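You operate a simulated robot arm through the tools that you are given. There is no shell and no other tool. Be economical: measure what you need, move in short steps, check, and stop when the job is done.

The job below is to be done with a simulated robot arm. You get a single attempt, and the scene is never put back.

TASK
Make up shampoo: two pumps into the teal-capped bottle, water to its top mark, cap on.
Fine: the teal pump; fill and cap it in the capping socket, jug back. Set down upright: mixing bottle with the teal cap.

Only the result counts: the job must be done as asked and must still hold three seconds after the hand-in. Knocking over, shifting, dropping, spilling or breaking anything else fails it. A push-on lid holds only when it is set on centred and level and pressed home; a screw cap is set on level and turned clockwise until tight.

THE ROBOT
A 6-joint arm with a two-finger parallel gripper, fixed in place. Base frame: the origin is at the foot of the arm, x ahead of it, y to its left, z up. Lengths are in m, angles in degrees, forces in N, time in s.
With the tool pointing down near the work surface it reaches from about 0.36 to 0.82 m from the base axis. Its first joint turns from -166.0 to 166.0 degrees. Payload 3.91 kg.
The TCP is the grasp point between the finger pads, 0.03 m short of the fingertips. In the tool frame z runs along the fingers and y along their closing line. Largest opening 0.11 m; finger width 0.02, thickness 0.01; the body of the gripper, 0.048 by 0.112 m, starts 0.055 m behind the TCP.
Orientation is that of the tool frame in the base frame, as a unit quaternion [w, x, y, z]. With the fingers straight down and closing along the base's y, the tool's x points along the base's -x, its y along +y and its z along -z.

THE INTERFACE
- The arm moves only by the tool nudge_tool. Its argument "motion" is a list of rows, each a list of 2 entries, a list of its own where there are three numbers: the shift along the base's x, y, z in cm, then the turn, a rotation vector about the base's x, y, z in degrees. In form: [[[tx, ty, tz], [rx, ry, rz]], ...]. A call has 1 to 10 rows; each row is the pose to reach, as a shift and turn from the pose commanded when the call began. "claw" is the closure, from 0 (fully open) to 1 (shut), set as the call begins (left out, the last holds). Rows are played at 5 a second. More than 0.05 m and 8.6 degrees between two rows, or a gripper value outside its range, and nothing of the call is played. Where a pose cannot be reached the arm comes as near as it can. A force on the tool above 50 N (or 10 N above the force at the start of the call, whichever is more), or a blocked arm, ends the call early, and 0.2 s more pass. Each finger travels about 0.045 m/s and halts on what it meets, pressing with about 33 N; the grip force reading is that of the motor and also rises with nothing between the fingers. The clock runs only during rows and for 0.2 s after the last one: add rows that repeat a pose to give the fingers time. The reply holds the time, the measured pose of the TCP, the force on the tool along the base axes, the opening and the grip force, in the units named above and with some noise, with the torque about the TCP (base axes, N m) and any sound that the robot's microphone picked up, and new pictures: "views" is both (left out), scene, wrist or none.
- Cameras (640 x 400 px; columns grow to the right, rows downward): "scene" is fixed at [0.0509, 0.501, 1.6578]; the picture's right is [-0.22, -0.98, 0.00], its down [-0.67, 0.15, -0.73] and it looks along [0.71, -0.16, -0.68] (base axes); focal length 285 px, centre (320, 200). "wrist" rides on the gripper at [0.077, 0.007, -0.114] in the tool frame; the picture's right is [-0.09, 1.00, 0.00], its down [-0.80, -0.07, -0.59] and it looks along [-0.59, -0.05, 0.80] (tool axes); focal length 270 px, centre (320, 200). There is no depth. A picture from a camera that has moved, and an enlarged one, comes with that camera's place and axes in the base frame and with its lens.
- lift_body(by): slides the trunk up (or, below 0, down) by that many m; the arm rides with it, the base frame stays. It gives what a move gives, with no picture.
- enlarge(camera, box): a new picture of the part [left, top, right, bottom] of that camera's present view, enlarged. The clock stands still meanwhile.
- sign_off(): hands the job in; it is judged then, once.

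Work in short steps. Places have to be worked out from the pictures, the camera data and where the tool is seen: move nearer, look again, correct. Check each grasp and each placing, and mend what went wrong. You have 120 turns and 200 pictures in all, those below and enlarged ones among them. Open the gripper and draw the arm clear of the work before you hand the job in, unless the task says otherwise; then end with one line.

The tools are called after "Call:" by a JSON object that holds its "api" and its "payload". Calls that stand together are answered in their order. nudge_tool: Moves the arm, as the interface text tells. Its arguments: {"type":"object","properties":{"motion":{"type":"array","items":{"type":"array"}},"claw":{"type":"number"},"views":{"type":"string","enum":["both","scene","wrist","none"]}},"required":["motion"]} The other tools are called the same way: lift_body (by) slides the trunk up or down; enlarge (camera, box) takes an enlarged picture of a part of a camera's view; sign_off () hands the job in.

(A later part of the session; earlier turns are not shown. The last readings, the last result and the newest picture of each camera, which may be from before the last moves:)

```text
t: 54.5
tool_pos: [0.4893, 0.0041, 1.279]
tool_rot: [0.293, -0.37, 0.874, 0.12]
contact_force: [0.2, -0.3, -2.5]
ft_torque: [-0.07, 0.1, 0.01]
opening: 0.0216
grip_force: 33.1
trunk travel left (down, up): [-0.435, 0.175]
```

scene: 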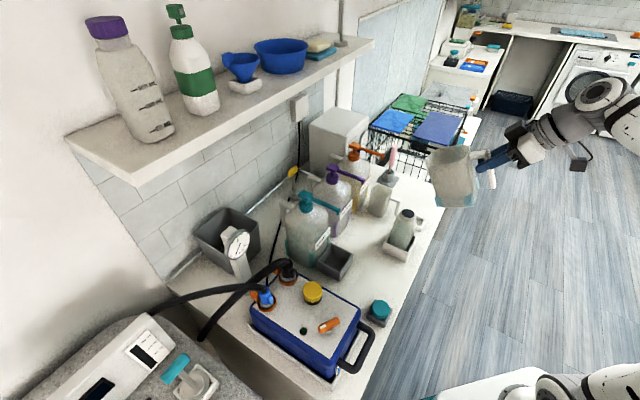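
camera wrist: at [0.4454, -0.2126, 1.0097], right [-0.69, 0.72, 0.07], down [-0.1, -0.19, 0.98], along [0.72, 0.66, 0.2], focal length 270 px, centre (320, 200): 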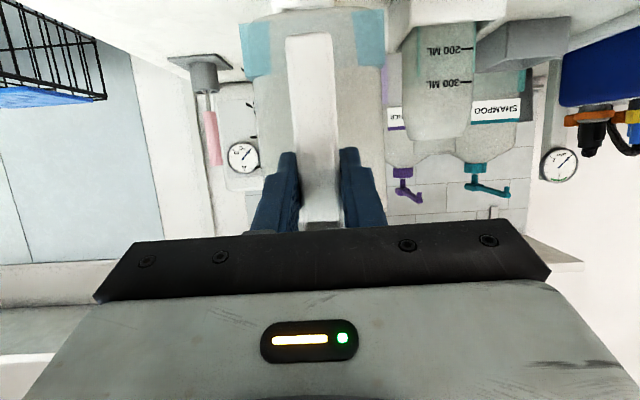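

Call:
{"api": "nudge_tool", "payload": {"motion": [[[0.5, 0.5, -1], [-4, 4, 0]], [[1, 1, -4.5], [-8, 8, 0]], [[1.7, 1.73, -8.5], [-12.65, 12.65, 0]], [[1.7, 1.73, -12.5], [-12.65, 12.65, 0]], [[1.7, 1.73, -12.5], [-12.65, 12.65, 0]]], "views": "none"}}

Call:
{"api": "enlarge", "payload": {"camera": "scene", "box": [380, 190, 440, 260]}}

```text
t: 55.8
tool_pos: [0.5044, 0.0237, 1.1549]
tool_rot: [0.151, -0.385, 0.908, 0.065]
contact_force: [0.1, -0.6, -2.5]
ft_torque: [-0.07, 0.03, 0.02]
opening: 0.0219
grip_force: 32.7
trunk travel left (down, up): [-0.435, 0.175]
```

```text
5.71 times, centred on (410, 225) of scene
camera zoom: at [0.0509, 0.501, 1.6578], right [-0.22, -0.98, 0.0], down [-0.67, 0.15, -0.73], along [0.71, -0.16, -0.68], focal length 1630 px, centre (-194, 57)
```

zoom: 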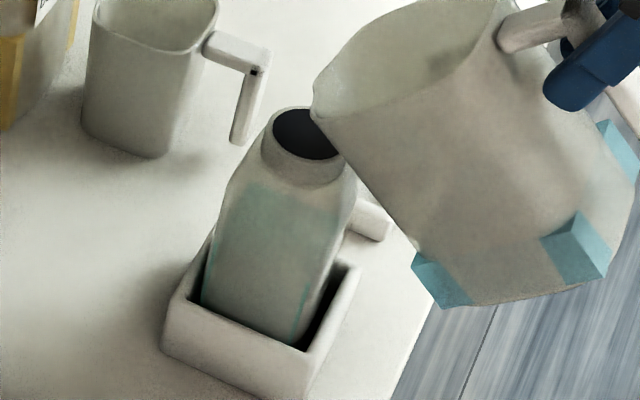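

Same geometry as before. I pitch smoothly to 1.5° beyond the earlier pour angle.

Call:
{"api": "nudge_tool", "payload": {"motion": [[[0.6, 0.6, 0.95], [-3.5, 3.5, 0]], [[1.13, 1.13, 1.66], [-6.3, 6.3, 0]], [[1.7, 1.7, 2.31], [-9.1, 9.1, 0]], [[2.14, 2.14, 2.76], [-11.2, 11.2, 0]], [[2.36, 2.36, 2.98], [-12.2, 12.2, 0]], [[2.36, 2.36, 2.98], [-12.2, 12.2, 0]], [[2.36, 2.36, 2.98], [-12.2, 12.2, 0]]], "views": "none"}}

Call:
{"api": "enlarge", "payload": {"camera": "scene", "box": [388, 200, 424, 254]}}

```text
t: 57.4
tool_pos: [0.5284, 0.0459, 1.1869]
tool_rot: [0.013, -0.39, 0.921, 0.008]
contact_force: [-1.1, 0.2, -3.0]
ft_torque: [0.01, -0.04, 0.0]
opening: 0.0217
grip_force: 32.6
trunk travel left (down, up): [-0.435, 0.175]
```

```text
7.41 times, centred on (406, 227) of scene
camera zoom: at [0.0509, 0.501, 1.6578], right [-0.22, -0.98, 0.0], down [-0.67, 0.15, -0.73], along [0.71, -0.16, -0.68], focal length 2113 px, centre (-317, 0)
```

zoom: 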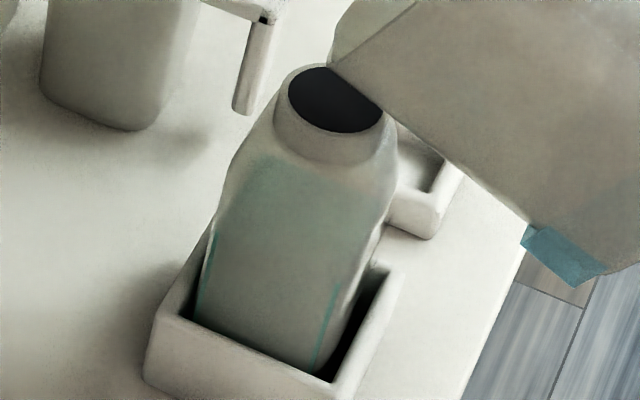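

Call:
{"api": "enlarge", "payload": {"camera": "scene", "box": [392, 220, 416, 250]}}

```text
13.33 times, centred on (404, 235) of scene
camera zoom: at [0.0509, 0.501, 1.6578], right [-0.22, -0.98, 0.0], down [-0.67, 0.15, -0.73], along [0.71, -0.16, -0.68], focal length 3804 px, centre (-800, -267)
```

zoom: 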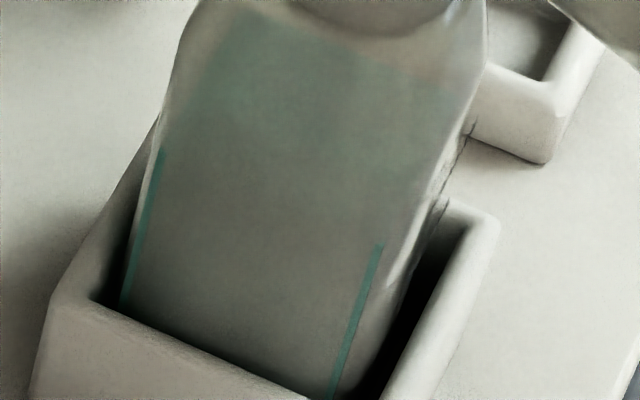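

Level rose ≈4 mm of the ≈8 needed (say 285–294 ml). I add 0.7° more.

Call:
{"api": "nudge_tool", "payload": {"motion": [[[0.1, 0.1, 0.1], [-0.5, 0.5, 0]], [[0.1, 0.1, 0.1], [-0.5, 0.5, 0]], [[0.1, 0.1, 0.1], [-0.5, 0.5, 0]]], "views": "none"}}

Call:
{"api": "enlarge", "payload": {"camera": "scene", "box": [392, 220, 416, 250]}}

```text
t: 58.1
tool_pos: [0.5305, 0.0475, 1.1883]
tool_rot: [0.008, -0.39, 0.921, 0.006]
contact_force: [-0.2, -0.3, -2.9]
ft_torque: [0.02, -0.03, 0.01]
opening: 0.0217
grip_force: 33.2
trunk travel left (down, up): [-0.435, 0.175]
```

```text
13.33 times, centred on (404, 235) of scene
camera zoom: at [0.0509, 0.501, 1.6578], right [-0.22, -0.98, 0.0], down [-0.67, 0.15, -0.73], along [0.71, -0.16, -0.68], focal length 3804 px, centre (-800, -267)
```

zoom: 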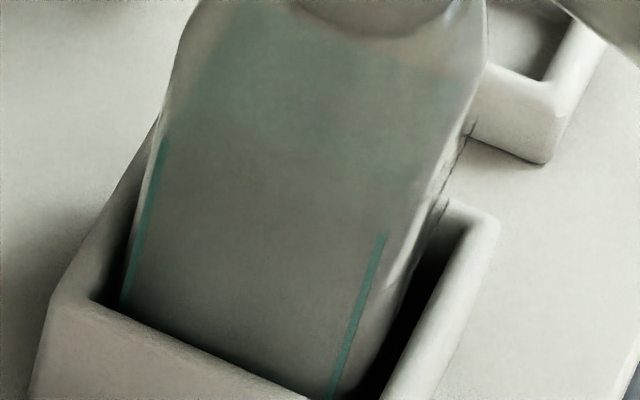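

It rose another ~13 ml; estimated ≈299–301. I pitch back and raise, then re-measure with the wrist camera.

Call:
{"api": "nudge_tool", "payload": {"motion": [[[-0.7, -0.7, -0.5], [4, -4, 0]], [[-1.3, -1.3, -1.1], [7.7, -7.7, 0]], [[-1.9, -1.9, -2.0], [11.7, -11.7, 0]], [[-2.3, -2.3, -1.2], [14.7, -14.7, 0]], [[-3.1, -3.1, 1.8], [17.7, -17.7, 0]], [[-4.2, -4.2, 5.5], [20.7, -20.7, 0]], [[-4.2, -4.2, 9.5], [24.9, -24.9, 0]], [[-4.2, -4.2, 9.5], [24.9, -24.9, 0]]], "views": "none"}}

```text
t: 60.0
tool_pos: [0.4876, 0.0043, 1.2824]
tool_rot: [0.288, -0.372, 0.875, 0.119]
contact_force: [0.0, 0.3, -2.8]
ft_torque: [-0.07, 0.12, 0.0]
opening: 0.0218
grip_force: 33.4
trunk travel left (down, up): [-0.435, 0.175]
```

Call:
{"api": "nudge_tool", "payload": {"motion": [[[2, -4, 0], [3, -3, 0]], [[4, -8, -0.5], [6, -6, 0]], [[5.6, -12.4, -1], [9, -9, 0]], [[5.6, -12.4, -5.8], [12, -12, 0]], [[5.6, -12.4, -10.6], [15, -15, 0]], [[5.6, -12.4, -15.4], [18, -18, 0]], [[5.6, -12.4, -20.2], [20, -20, 0]], [[5.6, -12.4, -25], [20.4, -20.4, 0]], [[5.6, -12.4, -25], [20.4, -20.4, 0]]], "views": "scene"}}

Call:
{"api": "enlarge", "payload": {"camera": "wrist", "box": [415, 40, 475, 90]}}

```text
t: 62.0
tool_pos: [0.5438, -0.1198, 1.0325]
tool_rot: [0.499, -0.329, 0.776, 0.203]
contact_force: [0.6, 0.4, -2.9]
ft_torque: [-0.13, 0.14, -0.04]
opening: 0.0218
grip_force: 32.8
trunk travel left (down, up): [-0.435, 0.175]
```

scene: 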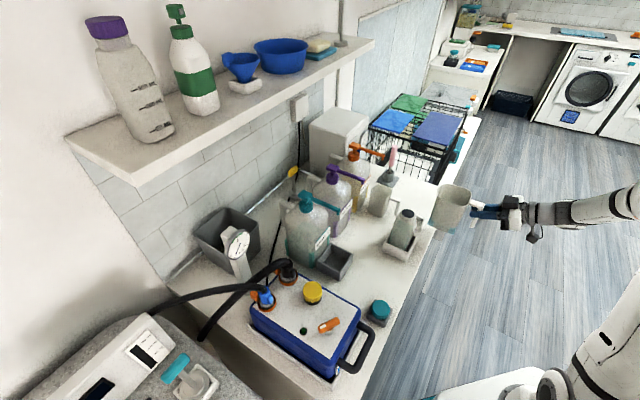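

```text
8.00 times, centred on (445, 65) of wrist
camera zoom: at [0.4436, -0.2127, 1.0104], right [-0.69, 0.72, 0.07], down [-0.1, -0.19, 0.98], along [0.72, 0.66, 0.2], focal length 2162 px, centre (-680, 1280)
```

zoom: 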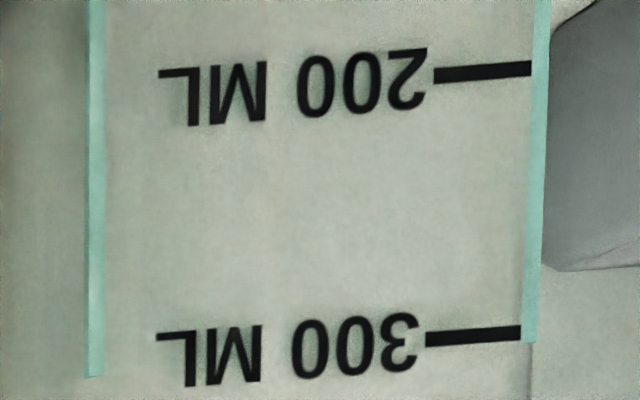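

Level ≈304 ml – right at the 300 mark. Now I carry the jug back to above its original place.

Call:
{"api": "nudge_tool", "payload": {"motion": [[[3.5, -2.5, 0.5], [0.2, -0.2, 0]], [[7, -5, 0.5], [0.41, -0.41, 0]], [[10.5, -7.5, 0.5], [0.41, -0.41, 0]], [[14, -7, 0], [0.41, -0.41, 0]], [[17.5, -5, -0.5], [0.41, -0.41, 0]], [[20.35, -3.0, -2.0], [0.41, -0.41, 0]], [[20.35, -3.0, -3.0], [0.41, -0.41, 0]], [[20.35, -3.0, -3.0], [0.41, -0.41, 0]]], "views": "wrist"}}

Call:
{"api": "enlarge", "payload": {"camera": "scene", "box": [395, 145, 475, 215]}}

```text
t: 63.8
tool_pos: [0.7471, -0.15, 1.0027]
tool_rot: [0.502, -0.328, 0.773, 0.206]
contact_force: [0.4, -0.9, -2.8]
ft_torque: [-0.14, 0.1, 0.03]
opening: 0.0218
grip_force: 33.1
trunk travel left (down, up): [-0.435, 0.175]
camera wrist: at [0.6471, -0.2424, 0.978], right [-0.69, 0.72, 0.07], down [-0.11, -0.19, 0.98], along [0.72, 0.66, 0.21], focal length 270 px, centre (320, 200)
```

wrist: 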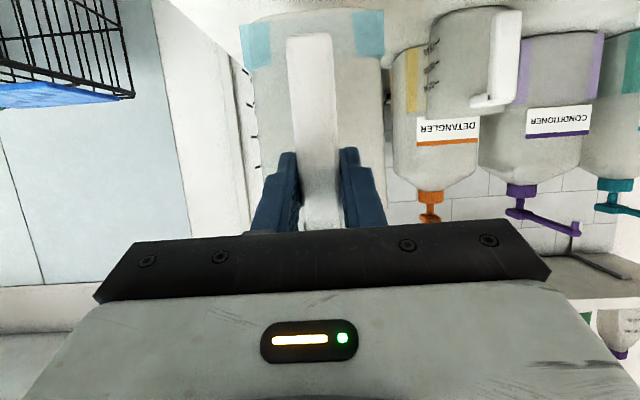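

```text
5.71 times, centred on (435, 180) of scene
camera zoom: at [0.0509, 0.501, 1.6578], right [-0.22, -0.98, 0.0], down [-0.67, 0.15, -0.73], along [0.71, -0.16, -0.68], focal length 1630 px, centre (-337, 314)
```

zoom: 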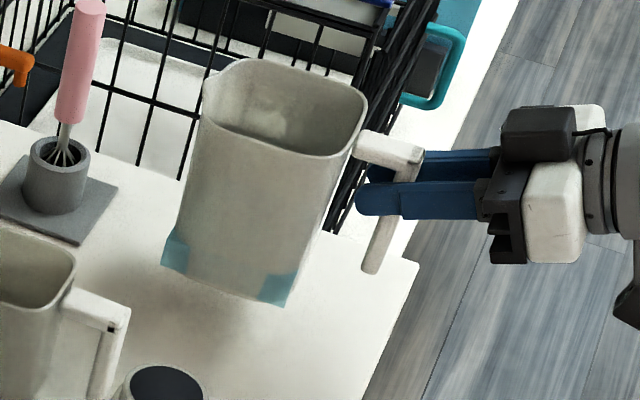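

Matches the lift-off picture. I lower it the 4 cm.

Call:
{"api": "nudge_tool", "payload": {"motion": [[[0.05, 0, -1.5], [0, 0, 0]], [[0.05, 0, -3], [0, 0, 0]], [[0.05, 0, -3.6], [0, 0, 0]], [[0.05, 0, -4], [0, 0, 0]], [[0.05, 0, -4.2], [0, 0, 0]]], "views": "none"}}

Call:
{"api": "enlarge", "payload": {"camera": "scene", "box": [395, 155, 475, 225]}}

```text
t: 65.0
tool_pos: [0.7481, -0.1505, 0.9623]
tool_rot: [0.503, -0.329, 0.772, 0.206]
contact_force: [0.4, -2.0, 8.7]
ft_torque: [0.43, 0.13, -0.01]
opening: 0.0217
grip_force: 33.1
trunk travel left (down, up): [-0.435, 0.175]
```

```text
5.71 times, centred on (435, 190) of scene
camera zoom: at [0.0509, 0.501, 1.6578], right [-0.22, -0.98, 0.0], down [-0.67, 0.15, -0.73], along [0.71, -0.16, -0.68], focal length 1630 px, centre (-337, 257)
```

zoom: 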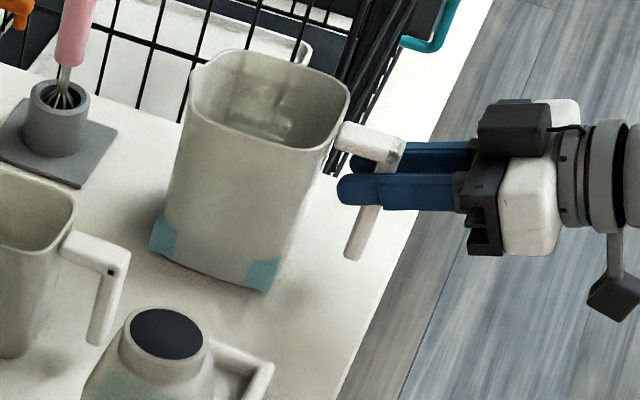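

Jug is down (8.7 N). I ease up 1 mm, open part way, and back out along the approach.

Call:
{"api": "nudge_tool", "payload": {"motion": [[[0, 0, 0.1], [0, 0, 0]], [[0, 0, 0.1], [0, 0, 0]], [[0, 0, 0.1], [0, 0, 0]], [[-1.5, -1.5, 0.1], [0, 0, 0]], [[-4, -4, 0.1], [0, 0, 0]], [[-7, -7, 0.5], [0, 0, 0]], [[-10, -10, 2], [0, 0, 0]]], "claw": 0.5, "views": "none"}}

Call:
{"api": "enlarge", "payload": {"camera": "scene", "box": [370, 145, 470, 245]}}

```text
t: 66.5
tool_pos: [0.6488, -0.2525, 0.9801]
tool_rot: [0.502, -0.329, 0.773, 0.206]
contact_force: [-0.3, 0.1, 0.1]
ft_torque: [-0.01, -0.02, -0.01]
opening: 0.0553
grip_force: 0.1
trunk travel left (down, up): [-0.435, 0.175]
```

```text
4.00 times, centred on (420, 195) of scene
camera zoom: at [0.0509, 0.501, 1.6578], right [-0.22, -0.98, 0.0], down [-0.67, 0.15, -0.73], along [0.71, -0.16, -0.68], focal length 1141 px, centre (-80, 220)
```

zoom: 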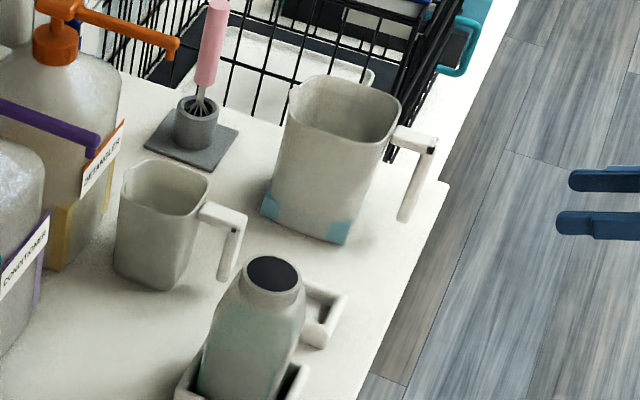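

Jug is back in place, upright, handle free. Now I travel up and over toward the cap holder, turning the tool downward.

Call:
{"api": "nudge_tool", "payload": {"motion": [[[-2, 1, 4], [-3, 3, 0]], [[-4, 3, 8], [-7, 7, 0]], [[-6, 6, 11], [-11, 11, 0]], [[-8, 9.5, 13.5], [-15, 15, 0]], [[-10, 13.5, 15.5], [-19, 19, 0]], [[-12, 17.5, 16.5], [-23, 23, 0]], [[-14, 21.5, 17], [-27, 27, 0]], [[-16.5, 25.5, 17], [-31, 31, 0]], [[-19, 29.5, 17], [-35, 35, 0]], [[-21, 33.5, 17], [-39, 39, 0]]], "views": "none"}}

```text
t: 68.8
tool_pos: [0.4382, 0.0836, 1.1512]
tool_rot: [0.085, -0.389, 0.917, 0.036]
contact_force: [0.2, -0.7, -0.5]
ft_torque: [-0.01, -0.04, 0.04]
opening: 0.0552
grip_force: 0.1
trunk travel left (down, up): [-0.435, 0.175]
```

Call:
{"api": "nudge_tool", "payload": {"motion": [[[-1.6, 4.3, -1], [-3.7, 3.7, 0]], [[-3.2, 8.6, -2], [-7.5, 7.5, 0]], [[-4.8, 13, -3.5], [-7.5, 7.5, 0]], [[-6.4, 17.3, -5], [-7.5, 7.5, 0]], [[-6.4, 17.3, -5], [-7.5, 7.5, 0]]]}}

Call:
{"api": "enlarge", "payload": {"camera": "wrist", "box": [220, 20, 420, 160]}}

Call:
{"api": "enlarge", "payload": {"camera": "scene", "box": [350, 280, 410, 340]}}

```text
t: 70.0
tool_pos: [0.3714, 0.257, 1.1013]
tool_rot: [-0.001, -0.389, 0.921, 0.002]
contact_force: [0.2, -0.5, 0.0]
ft_torque: [-0.01, 0.02, 0.02]
opening: 0.0547
grip_force: 0.0
trunk travel left (down, up): [-0.435, 0.175]
camera wrist: at [0.314, 0.2062, 1.2147], right [-0.65, 0.76, 0.0], down [0.61, 0.52, 0.59], along [0.45, 0.39, -0.8], focal length 270 px, centre (320, 200)
```

scene: 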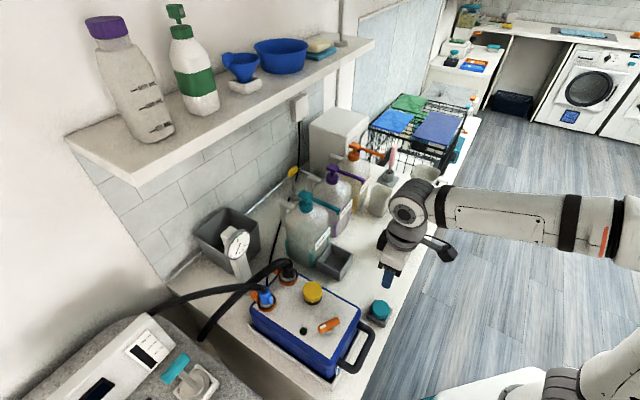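
wrist: 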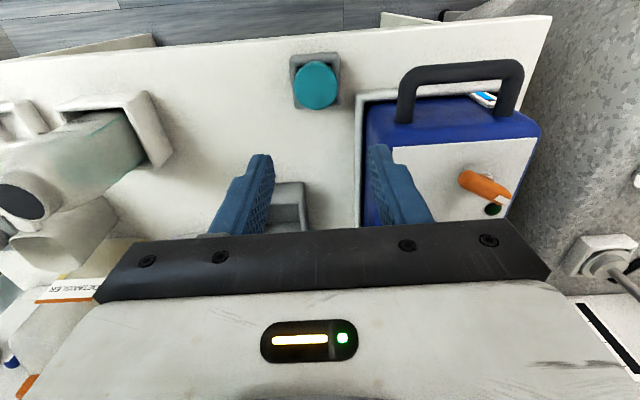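

```text
2.86 times, centred on (320, 90) of wrist
camera zoom: at [0.314, 0.2062, 1.2147], right [-0.65, 0.76, 0.0], down [0.61, 0.52, 0.59], along [0.45, 0.39, -0.8], focal length 772 px, centre (320, 514)
```

zoom: 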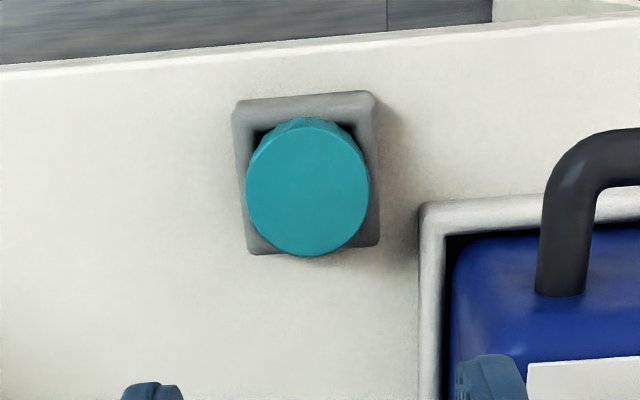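

```text
6.67 times, centred on (380, 310) of scene
camera zoom: at [0.0509, 0.501, 1.6578], right [-0.22, -0.98, 0.0], down [-0.67, 0.15, -0.73], along [0.71, -0.16, -0.68], focal length 1902 px, centre (-80, -533)
```

zoom: 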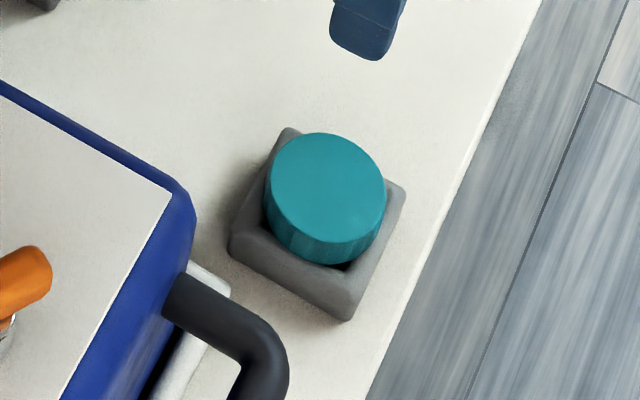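

Cap top centre is (0.374, 0.253, 0.900), ~48 mm across, ribbed side (screw cap likely). I centre over it, open to ~66 mm, and lower part way.

Call:
{"api": "nudge_tool", "payload": {"motion": [[[0.26, -0.37, 0], [0, 0, 0]], [[0.26, -0.37, -4.5], [0, 0, 0]], [[0.26, -0.37, -9], [0, 0, 0]], [[0.26, -0.37, -13], [0, 0, 0]], [[0.26, -0.37, -13], [0, 0, 0]]], "claw": 0.4}}

Call:
{"api": "enlarge", "payload": {"camera": "scene", "box": [350, 270, 410, 330]}}

```text
t: 71.2
tool_pos: [0.3744, 0.2529, 0.9695]
tool_rot: [0.0, -0.39, 0.921, 0.002]
contact_force: [0.3, 0.1, 0.3]
ft_torque: [0.0, -0.01, -0.02]
opening: 0.0663
grip_force: 0.1
trunk travel left (down, up): [-0.435, 0.175]
camera wrist: at [0.3169, 0.202, 1.0833], right [-0.65, 0.76, 0.0], down [0.61, 0.52, 0.59], along [0.45, 0.39, -0.8], focal length 270 px, centre (320, 200)
```

scene: 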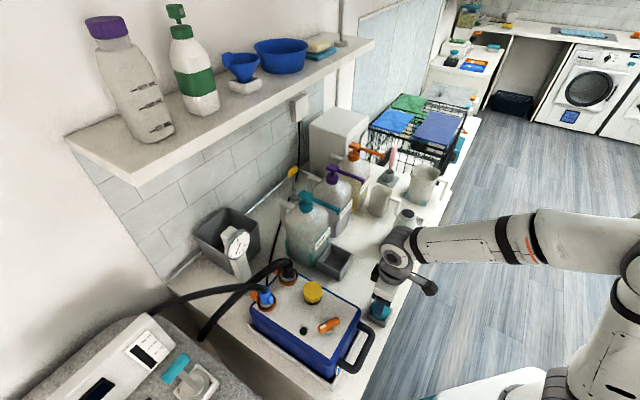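
wrist: 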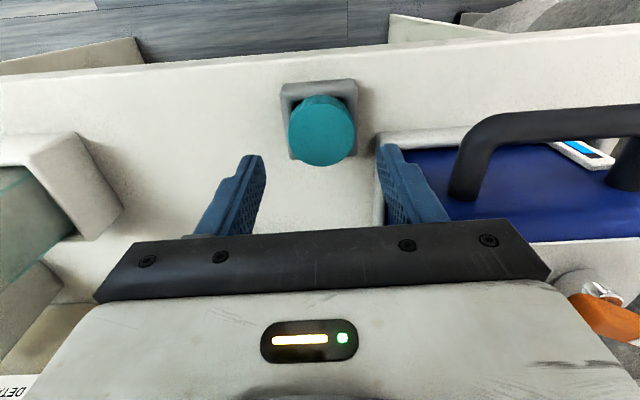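

```text
6.67 times, centred on (380, 300) of scene
camera zoom: at [0.0509, 0.501, 1.6578], right [-0.22, -0.98, 0.0], down [-0.67, 0.15, -0.73], along [0.71, -0.16, -0.68], focal length 1902 px, centre (-80, -467)
```

zoom: 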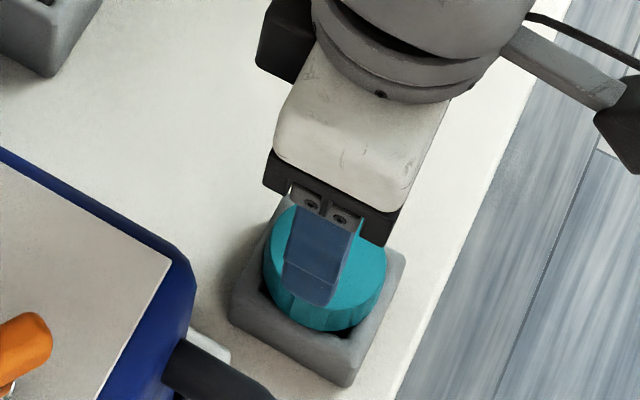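

Cap is centred between the fingers. I lower until the fingertips straddle the cap's sides.

Call:
{"api": "nudge_tool", "payload": {"motion": [[[0.05, 0.1, -2.5], [0, 0, 0]], [[0.05, 0.1, -4], [0, 0, 0]], [[0.05, 0.1, -5], [0, 0, 0]], [[0.05, 0.1, -5], [0, 0, 0]]], "views": "wrist"}}

Call:
{"api": "enlarge", "payload": {"camera": "scene", "box": [350, 280, 410, 340]}}

```text
t: 72.2
tool_pos: [0.3775, 0.2548, 0.9193]
tool_rot: [-0.001, -0.391, 0.921, 0.003]
contact_force: [0.3, 0.6, -0.5]
ft_torque: [0.0, -0.01, 0.02]
opening: 0.0663
grip_force: 0.1
trunk travel left (down, up): [-0.435, 0.175]
camera wrist: at [0.3188, 0.2037, 1.0325], right [-0.65, 0.76, 0.0], down [0.61, 0.52, 0.59], along [0.45, 0.39, -0.8], focal length 270 px, centre (320, 200)
```

wrist: 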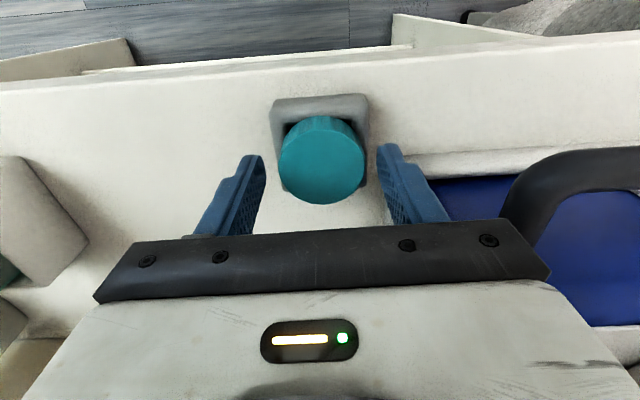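

```text
6.67 times, centred on (380, 310) of scene
camera zoom: at [0.0509, 0.501, 1.6578], right [-0.22, -0.98, 0.0], down [-0.67, 0.15, -0.73], along [0.71, -0.16, -0.68], focal length 1902 px, centre (-80, -533)
```

zoom: 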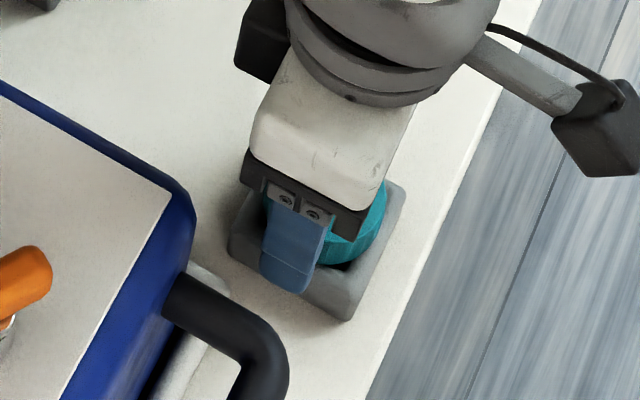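

Good. I nudge 2 mm back and close on the cap.

Call:
{"api": "nudge_tool", "payload": {"motion": [[[-0.2, -0.15, -0.1], [0, 0, 0]], [[-0.2, -0.15, -0.1], [0, 0, 0]], [[-0.2, -0.15, -0.1], [0, 0, 0]], [[-0.2, -0.15, -0.1], [0, 0, 0]]], "claw": 1, "views": "none"}}

```text
t: 73.2
tool_pos: [0.3761, 0.254, 0.9173]
tool_rot: [0.0, -0.39, 0.921, 0.002]
contact_force: [0.0, 1.0, 1.7]
ft_torque: [0.03, -0.02, -0.02]
opening: 0.043
grip_force: 32.9
trunk travel left (down, up): [-0.435, 0.175]
```

Gripped at 43 mm. Lift and inspect.

Call:
{"api": "nudge_tool", "payload": {"motion": [[[0, 0, 2], [0, 0, 0]], [[0, 0, 6], [0, 0, 0]], [[0, 0, 10], [0, 0, 0]], [[0, 0, 14], [0, 0, 0]], [[0, 0, 14], [0, 0, 0]]], "views": "wrist"}}

Call:
{"api": "enlarge", "payload": {"camera": "scene", "box": [350, 250, 420, 330]}}

```text
t: 74.3
tool_pos: [0.3776, 0.2552, 1.0602]
tool_rot: [-0.001, -0.39, 0.921, 0.002]
contact_force: [-0.5, -0.3, 0.4]
ft_torque: [0.01, 0.01, -0.03]
opening: 0.0428
grip_force: 33.0
trunk travel left (down, up): [-0.435, 0.175]
camera wrist: at [0.3185, 0.2042, 1.1741], right [-0.65, 0.76, 0.0], down [0.61, 0.52, 0.59], along [0.45, 0.39, -0.81], focal length 270 px, centre (320, 200)
```

wrist: 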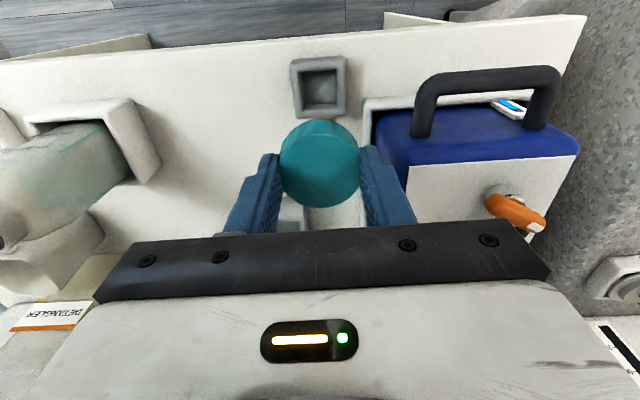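

```text
5.00 times, centred on (385, 290) of scene
camera zoom: at [0.0509, 0.501, 1.6578], right [-0.22, -0.98, 0.0], down [-0.67, 0.15, -0.73], along [0.71, -0.16, -0.68], focal length 1426 px, centre (-5, -250)
```

zoom: 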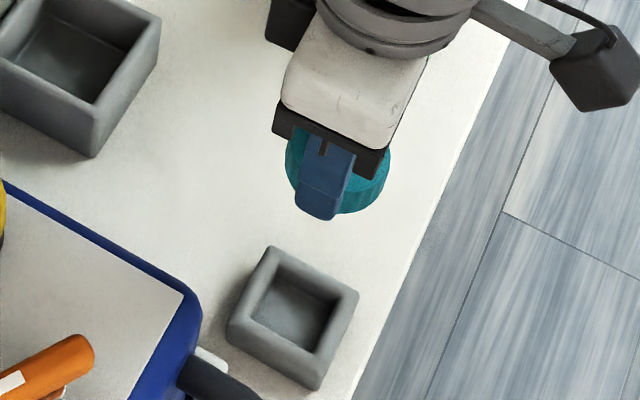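

Call:
{"api": "enlarge", "payload": {"camera": "wrist", "box": [250, 100, 390, 240]}}

Call:
{"api": "enlarge", "payload": {"camera": "scene", "box": [385, 195, 435, 245]}}

```text
2.86 times, centred on (320, 170) of wrist
camera zoom: at [0.3185, 0.2042, 1.1741], right [-0.65, 0.76, 0.0], down [0.61, 0.52, 0.59], along [0.45, 0.39, -0.81], focal length 772 px, centre (320, 286)
```

zoom: 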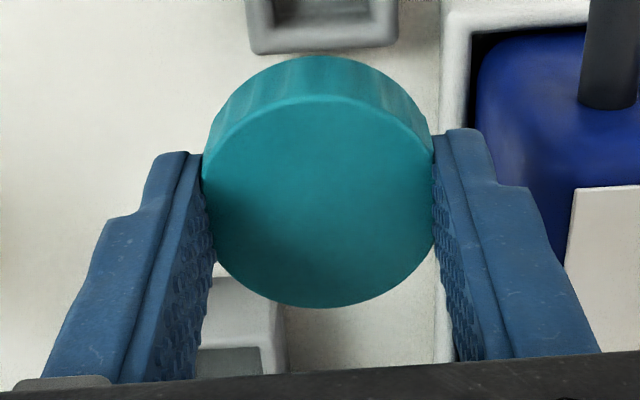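

```text
8.00 times, centred on (410, 220) of scene
camera zoom: at [0.0509, 0.501, 1.6578], right [-0.22, -0.98, 0.0], down [-0.67, 0.15, -0.73], along [0.71, -0.16, -0.68], focal length 2282 px, centre (-400, 40)
```

zoom: 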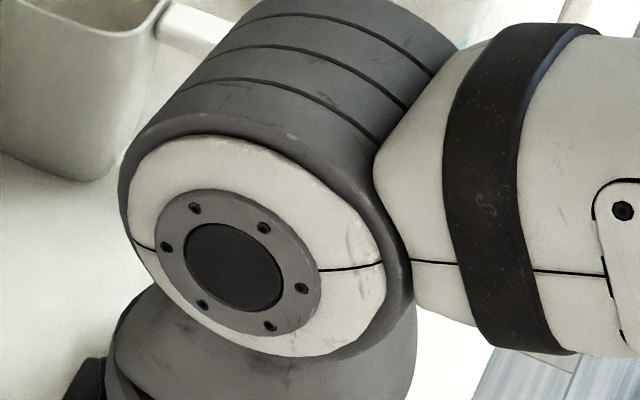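

The cap is essentially centred in the grip (offset ≈ -1 mm). I raise and hover slightly beyond the bottle so the wrist camera can see its mouth.

Call:
{"api": "nudge_tool", "payload": {"motion": [[[2, -1, 4], [0, 0, 0]], [[5.5, -3, 7], [0, 0, 0]], [[9.7, -5, 7.5], [0, 0, 0]], [[14, -7, 7.5], [0, 0, 0]], [[18, -9, 7.5], [0, 0, 0]], [[21.5, -11, 7.5], [0, 0, 0]], [[24.4, -11.8, 7.5], [0, 0, 0]], [[24.4, -11.8, 7.5], [0, 0, 0]]], "views": "wrist"}}

Call:
{"api": "enlarge", "payload": {"camera": "wrist", "box": [250, 0, 390, 140]}}

```text
refused: row 2 steps farther than a row can; nothing moved
```

```text
2.86 times, centred on (320, 70) of wrist
camera zoom: at [0.3185, 0.2042, 1.1741], right [-0.65, 0.76, 0.0], down [0.61, 0.52, 0.59], along [0.45, 0.39, -0.81], focal length 772 px, centre (320, 571)
```

zoom: 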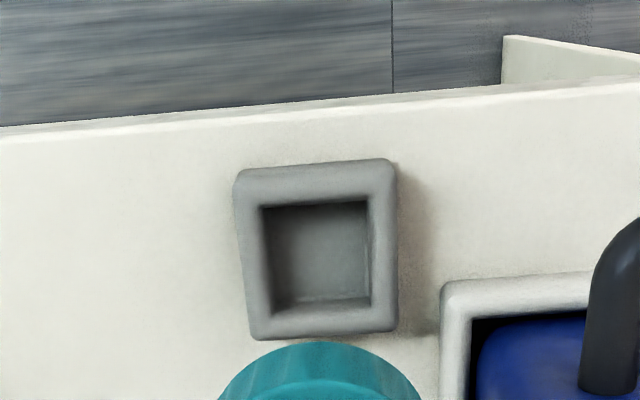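

A row was too long; same path with shorter steps.

Call:
{"api": "nudge_tool", "payload": {"motion": [[[1, -0.5, 4], [0, 0, 0]], [[4, -2, 7], [0, 0, 0]], [[8, -4, 7.5], [0, 0, 0]], [[12, -6, 7.5], [0, 0, 0]], [[16, -8, 7.5], [0, 0, 0]], [[20, -10, 7.5], [0, 0, 0]], [[24.4, -11.8, 7.5], [0, 0, 0]], [[24.4, -11.8, 7.5], [0, 0, 0]]], "views": "wrist"}}

Call:
{"api": "enlarge", "payload": {"camera": "wrist", "box": [250, 0, 390, 140]}}

```text
t: 76.2
tool_pos: [0.6227, 0.1345, 1.1316]
tool_rot: [-0.001, -0.39, 0.921, 0.002]
contact_force: [0.4, 0.3, -0.4]
ft_torque: [0.02, 0.03, 0.03]
opening: 0.043
grip_force: 33.3
trunk travel left (down, up): [-0.435, 0.175]
camera wrist: at [0.5645, 0.0841, 1.2459], right [-0.65, 0.76, 0.0], down [0.61, 0.52, 0.59], along [0.45, 0.39, -0.8], focal length 270 px, centre (320, 200)
```

wrist: 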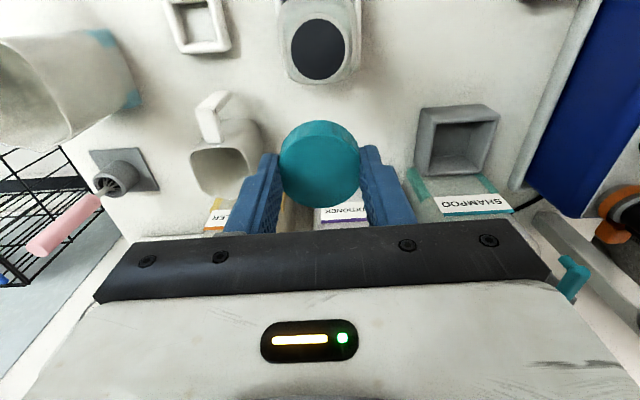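

```text
2.86 times, centred on (320, 70) of wrist
camera zoom: at [0.5645, 0.0841, 1.2459], right [-0.65, 0.76, 0.0], down [0.61, 0.52, 0.59], along [0.45, 0.39, -0.8], focal length 772 px, centre (320, 571)
```

zoom: 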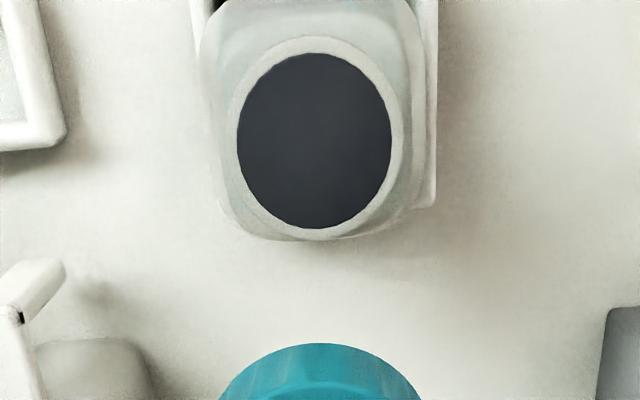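

The mouth is at (0.585, 0.102) by this view, consistent with the earlier estimate. I shift (-3.6, -3.2) cm to centre the cap over it and descend to just above.

Call:
{"api": "nudge_tool", "payload": {"motion": [[[-1.8, -1.6, 0], [0, 0, 0]], [[-3.63, -3.16, 0], [0, 0, 0]], [[-3.63, -3.16, -2], [0, 0, 0]], [[-3.63, -3.16, -4], [0, 0, 0]], [[-3.63, -3.16, -4], [0, 0, 0]]], "views": "scene"}}

Call:
{"api": "enlarge", "payload": {"camera": "scene", "box": [385, 190, 435, 240]}}

Call:
{"api": "enlarge", "payload": {"camera": "wrist", "box": [250, 60, 390, 200]}}

```text
t: 77.3
tool_pos: [0.5843, 0.1054, 1.0928]
tool_rot: [-0.002, -0.39, 0.921, 0.002]
contact_force: [-0.4, 0.6, 0.2]
ft_torque: [0.0, -0.02, -0.02]
opening: 0.0426
grip_force: 33.3
trunk travel left (down, up): [-0.435, 0.175]
```

scene: 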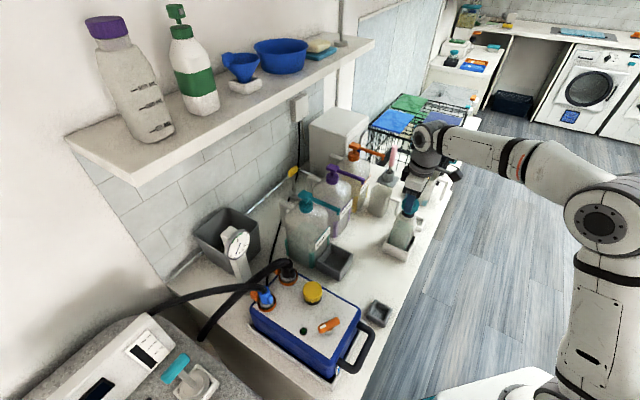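

```text
8.00 times, centred on (410, 215) of scene
camera zoom: at [0.0509, 0.501, 1.6578], right [-0.22, -0.98, 0.0], down [-0.67, 0.15, -0.73], along [0.71, -0.16, -0.68], focal length 2282 px, centre (-400, 80)
```

zoom: 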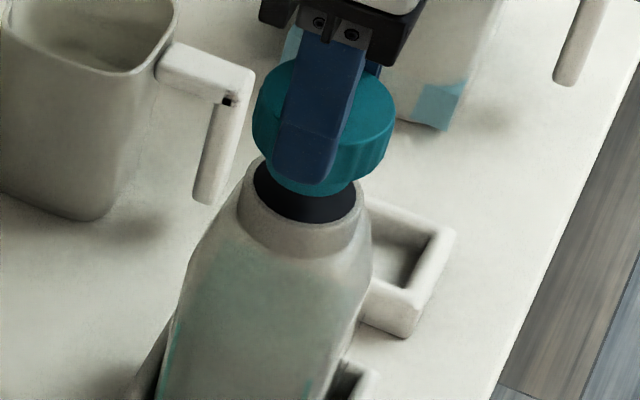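

```text
2.86 times, centred on (320, 130) of wrist
camera zoom: at [0.5265, 0.0535, 1.2069], right [-0.65, 0.76, 0.01], down [0.61, 0.52, 0.59], along [0.45, 0.39, -0.81], focal length 772 px, centre (320, 400)
```

zoom: 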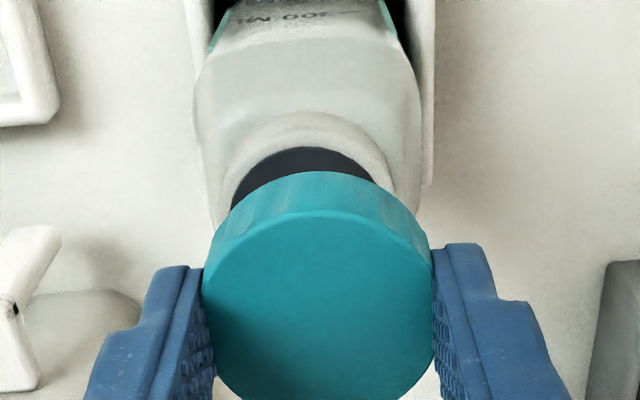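

Alignment is within ~2 mm; I apply a small (+1.5, -1.5 mm) correction and descend gently to contact.

Call:
{"api": "nudge_tool", "payload": {"motion": [[[0.15, -0.15, 0], [0, 0, 0]], [[0.15, -0.15, -0.6], [0, 0, 0]], [[0.15, -0.15, -1.2], [0, 0, 0]], [[0.15, -0.15, -1.8], [0, 0, 0]]], "views": "none"}}

Call:
{"api": "enlarge", "payload": {"camera": "scene", "box": [385, 190, 435, 240]}}

Call:
{"api": "enlarge", "payload": {"camera": "wrist", "box": [250, 60, 390, 200]}}

```text
t: 78.3
tool_pos: [0.5859, 0.1023, 1.0758]
tool_rot: [-0.001, -0.39, 0.921, 0.003]
contact_force: [0.8, 0.0, 0.1]
ft_torque: [0.01, 0.03, -0.01]
opening: 0.043
grip_force: 32.7
trunk travel left (down, up): [-0.435, 0.175]
```

```text
8.00 times, centred on (410, 215) of scene
camera zoom: at [0.0509, 0.501, 1.6578], right [-0.22, -0.98, 0.0], down [-0.67, 0.15, -0.73], along [0.71, -0.16, -0.68], focal length 2282 px, centre (-400, 80)
```

zoom: 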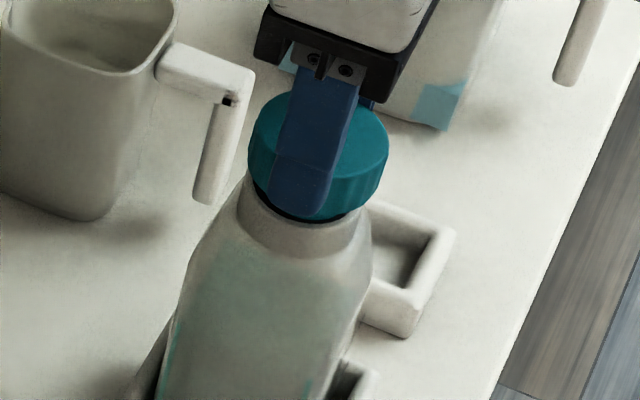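

```text
2.86 times, centred on (320, 130) of wrist
camera zoom: at [0.5266, 0.0515, 1.1896], right [-0.65, 0.76, 0.0], down [0.61, 0.52, 0.59], along [0.45, 0.39, -0.8], focal length 772 px, centre (320, 400)
```

zoom: 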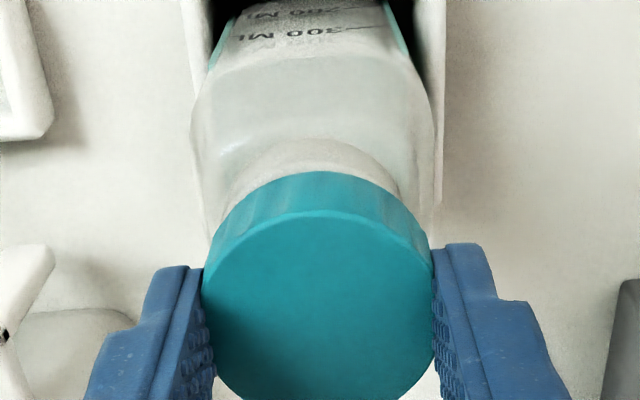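

Cap is just above the rim. I nudge 1 mm forward and lower until contact.

Call:
{"api": "nudge_tool", "payload": {"motion": [[[0.1, 0.1, -0.3], [0, 0, 0]], [[0.1, 0.1, -0.6], [0, 0, 0]], [[0.1, 0.1, -0.9], [0, 0, 0]]], "views": "none"}}

```text
t: 79.2
tool_pos: [0.5851, 0.1052, 1.0676]
tool_rot: [0.0, -0.39, 0.921, 0.002]
contact_force: [-2.1, 1.7, 12.0]
ft_torque: [0.04, 0.05, 0.01]
opening: 0.0429
grip_force: 33.2
trunk travel left (down, up): [-0.435, 0.175]
```

Call:
{"api": "enlarge", "payload": {"camera": "scene", "box": [385, 190, 435, 240]}}

Call:
{"api": "enlarge", "payload": {"camera": "wrist", "box": [250, 60, 390, 200]}}

```text
8.00 times, centred on (410, 215) of scene
camera zoom: at [0.0509, 0.501, 1.6578], right [-0.22, -0.98, 0.0], down [-0.67, 0.15, -0.73], along [0.71, -0.16, -0.68], focal length 2282 px, centre (-400, 80)
```

zoom: 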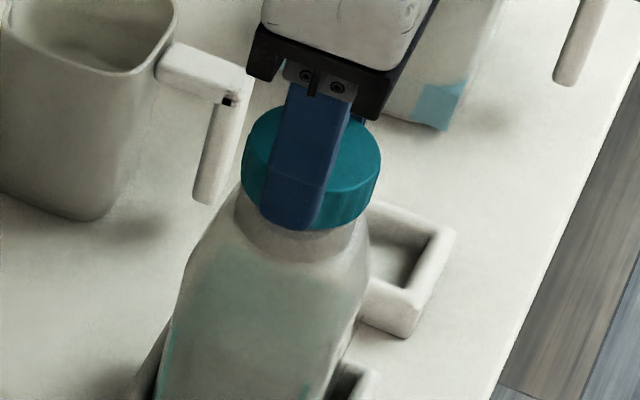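

```text
2.86 times, centred on (320, 130) of wrist
camera zoom: at [0.5263, 0.0528, 1.182], right [-0.65, 0.76, 0.0], down [0.61, 0.52, 0.6], along [0.45, 0.39, -0.8], focal length 772 px, centre (320, 400)
```

zoom: 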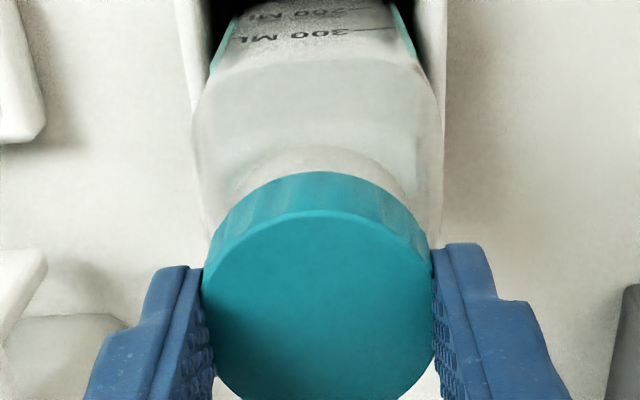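

Cap looks centred and level, 12 N contact. I turn clockwise ~50° and watch force, torque and height.

Call:
{"api": "nudge_tool", "payload": {"motion": [[[0, 0, 0], [0, 0, -8]], [[0, 0, 0], [0, 0, -16]], [[0, 0, -0.05], [0, 0, -24]], [[0, 0, -0.05], [0, 0, -32]], [[0, 0, -0.1], [0, 0, -40]], [[0, 0, -0.1], [0, 0, -48]]], "views": "none"}}

```text
t: 80.5
tool_pos: [0.5841, 0.1029, 1.0673]
tool_rot: [0.001, 0.02, 1.0, 0.002]
contact_force: [0.5, 4.1, 19.1]
ft_torque: [0.15, -0.06, 0.02]
opening: 0.0432
grip_force: 33.2
trunk travel left (down, up): [-0.435, 0.175]
```

No descent yet and little torque. I centre slightly (+1 mm y following the side force) and keep turning clockwise.

Call:
{"api": "nudge_tool", "payload": {"motion": [[[0, 0.1, 0], [0, 0, -8]], [[0, 0.1, 0], [0, 0, -16]], [[0, 0.1, 0], [0, 0, -24]], [[0, 0.1, 0], [0, 0, -32]], [[0, 0.1, 0], [0, 0, -40]], [[0, 0.1, 0], [0, 0, -48]], [[0, 0.1, 0], [0, 0, -56]], [[0, 0.1, 0], [0, 0, -64]]], "views": "none"}}

Call:
{"api": "enlarge", "payload": {"camera": "scene", "box": [385, 190, 435, 240]}}

```text
t: 82.3
tool_pos: [0.5847, 0.1052, 1.0654]
tool_rot: [0.001, 0.547, 0.837, 0.001]
contact_force: [-0.3, -0.1, 6.3]
ft_torque: [-0.15, 0.11, 0.02]
opening: 0.043
grip_force: 33.1
trunk travel left (down, up): [-0.435, 0.175]
```

```text
8.00 times, centred on (410, 215) of scene
camera zoom: at [0.0509, 0.501, 1.6578], right [-0.22, -0.98, 0.0], down [-0.67, 0.15, -0.73], along [0.71, -0.16, -0.68], focal length 2282 px, centre (-400, 80)
```

zoom: 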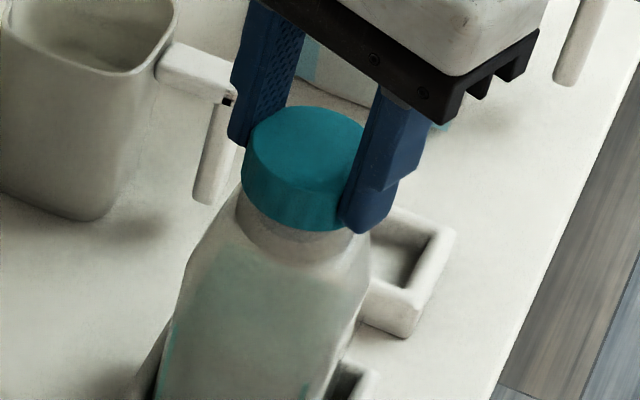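

Height dropped 2 mm and force eased: the thread is engaging. I keep turning with a slight downward follow.

Call:
{"api": "nudge_tool", "payload": {"motion": [[[0, 0, 0], [0, 0, -8]], [[0, 0, -0.05], [0, 0, -16]], [[0, 0, -0.05], [0, 0, -24]], [[0, 0, -0.1], [0, 0, -32]], [[0, 0, -0.1], [0, 0, -40]], [[0, 0, -0.15], [0, 0, -48]], [[0, 0, -0.15], [0, 0, -56]], [[0, 0, -0.2], [0, 0, -64]], [[0, 0, -0.2], [0, 0, -72]]], "views": "none"}}

```text
t: 84.3
tool_pos: [0.5854, 0.1045, 1.0646]
tool_rot: [0.002, 0.935, 0.355, 0.002]
contact_force: [1.3, -1.1, 9.8]
ft_torque: [0.02, -0.04, 0.03]
opening: 0.043
grip_force: 33.1
trunk travel left (down, up): [-0.435, 0.175]
```

Descending ~0.8 mm per 72°, torque still low. Continue.

Call:
{"api": "nudge_tool", "payload": {"motion": [[[0, 0, 0], [0, 0, -8]], [[0, 0, 0], [0, 0, -16]], [[0, 0, -0.05], [0, 0, -24]], [[0, 0, -0.05], [0, 0, -32]], [[0, 0, -0.1], [0, 0, -40]], [[0, 0, -0.1], [0, 0, -48]], [[0, 0, -0.15], [0, 0, -56]], [[0, 0, -0.15], [0, 0, -64]], [[0, 0, -0.15], [0, 0, -72]]], "views": "none"}}

```text
t: 85.4
tool_pos: [0.5889, 0.0705, 1.0686]
tool_rot: [-0.015, 0.993, 0.12, 0.009]
contact_force: [-3.5, 3.2, 18.1]
ft_torque: [0.55, 0.74, 0.05]
opening: 0.0461
grip_force: 32.6
out of reach, approached as far as the arm can: row 3, 4, 5
trunk travel left (down, up): [-0.435, 0.175]
stopped in row 5: the force on the tool passed its limit at 56 N (the readings are from after the stop); the commanded pose is now the measured one
```

The wrist hit its limit and the hand drifted sideways. I look right away.

Call:
{"api": "enlarge", "payload": {"camera": "scene", "box": [370, 180, 450, 260]}}

Call:
{"api": "enlarge", "payload": {"camera": "wrist", "box": [180, 40, 460, 240]}}

```text
5.00 times, centred on (410, 220) of scene
camera zoom: at [0.0509, 0.501, 1.6578], right [-0.22, -0.98, 0.0], down [-0.67, 0.15, -0.73], along [0.71, -0.16, -0.68], focal length 1426 px, centre (-130, 100)
```

zoom: 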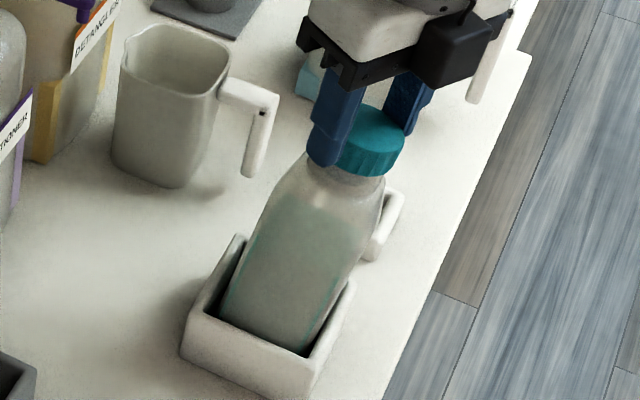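

```text
2.00 times, centred on (320, 140) of wrist
camera zoom: at [0.6641, 0.0795, 1.1834], right [0.15, -0.99, -0.03], down [-0.8, -0.14, 0.58], along [-0.58, -0.06, -0.81], focal length 541 px, centre (320, 320)
```

zoom: 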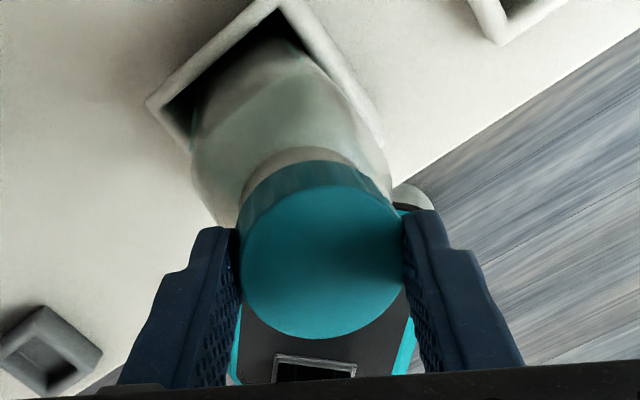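

The bottle leaned in the socket but the cap holds. I retrace the drift slowly to bring it upright again.

Call:
{"api": "nudge_tool", "payload": {"motion": [[[-0.1, 0.8, 0], [0, 0, 0]], [[-0.2, 1.6, 0], [0, 0, 0]], [[-0.3, 2.4, -0.05], [0, 0, 0]], [[-0.35, 3.0, -0.1], [0, 0, 0]], [[-0.35, 3.4, -0.15], [0, 0, 0]]], "views": "none"}}

Call:
{"api": "enlarge", "payload": {"camera": "scene", "box": [370, 180, 450, 260]}}

```text
t: 86.6
tool_pos: [0.5879, 0.0845, 1.066]
tool_rot: [-0.021, 0.992, 0.128, 0.009]
contact_force: [-1.8, 4.3, 30.4]
ft_torque: [0.37, 0.15, 0.03]
opening: 0.0443
grip_force: 33.4
out of reach, approached as far as the arm can: row 2, 3, 4, 5
trunk travel left (down, up): [-0.435, 0.175]
```

```text
5.00 times, centred on (410, 220) of scene
camera zoom: at [0.0509, 0.501, 1.6578], right [-0.22, -0.98, 0.0], down [-0.67, 0.15, -0.73], along [0.71, -0.16, -0.68], focal length 1426 px, centre (-130, 100)
```

zoom: 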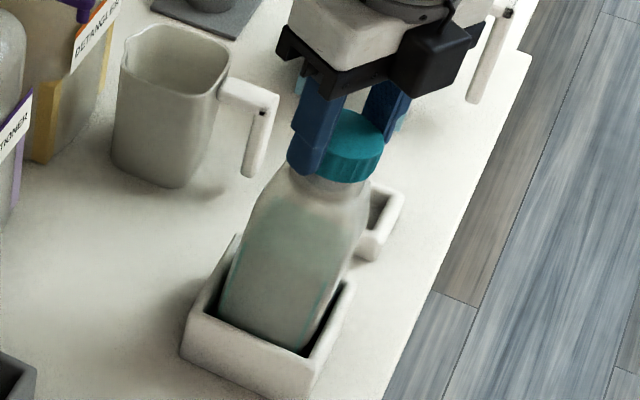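

The wrist limit couples with y; I rotate back counter-clockwise a bit while returning to the upright position.

Call:
{"api": "nudge_tool", "payload": {"motion": [[[0, 0, 0.1], [0, 0, 6]], [[0, 0.6, 0.1], [0, 0, 12]], [[-0.1, 1.2, 0.1], [0, 0, 18]], [[-0.2, 1.7, 0], [0.8, 2.3, 24]], [[-0.25, 2.0, 0], [0.8, 2.3, 27]]], "views": "none"}}

Call:
{"api": "enlarge", "payload": {"camera": "scene", "box": [370, 180, 450, 260]}}

```text
t: 87.8
tool_pos: [0.5867, 0.1032, 1.0617]
tool_rot: [-0.026, 0.937, 0.348, -0.017]
contact_force: [1.6, -4.6, 4.9]
ft_torque: [-0.89, -0.4, -0.03]
opening: 0.045
grip_force: 32.6
trunk travel left (down, up): [-0.435, 0.175]
```

```text
5.00 times, centred on (410, 220) of scene
camera zoom: at [0.0509, 0.501, 1.6578], right [-0.22, -0.98, 0.0], down [-0.67, 0.15, -0.73], along [0.71, -0.16, -0.68], focal length 1426 px, centre (-130, 100)
```

zoom: 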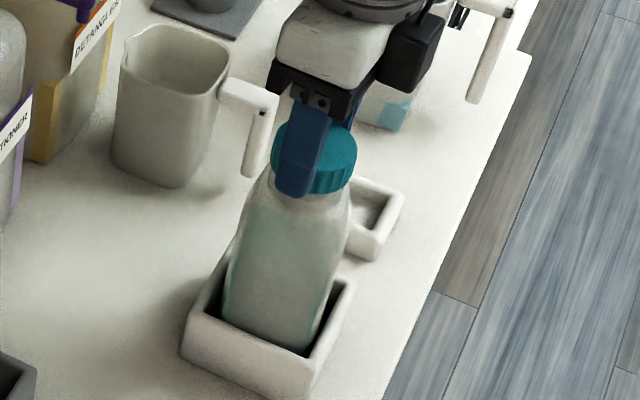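

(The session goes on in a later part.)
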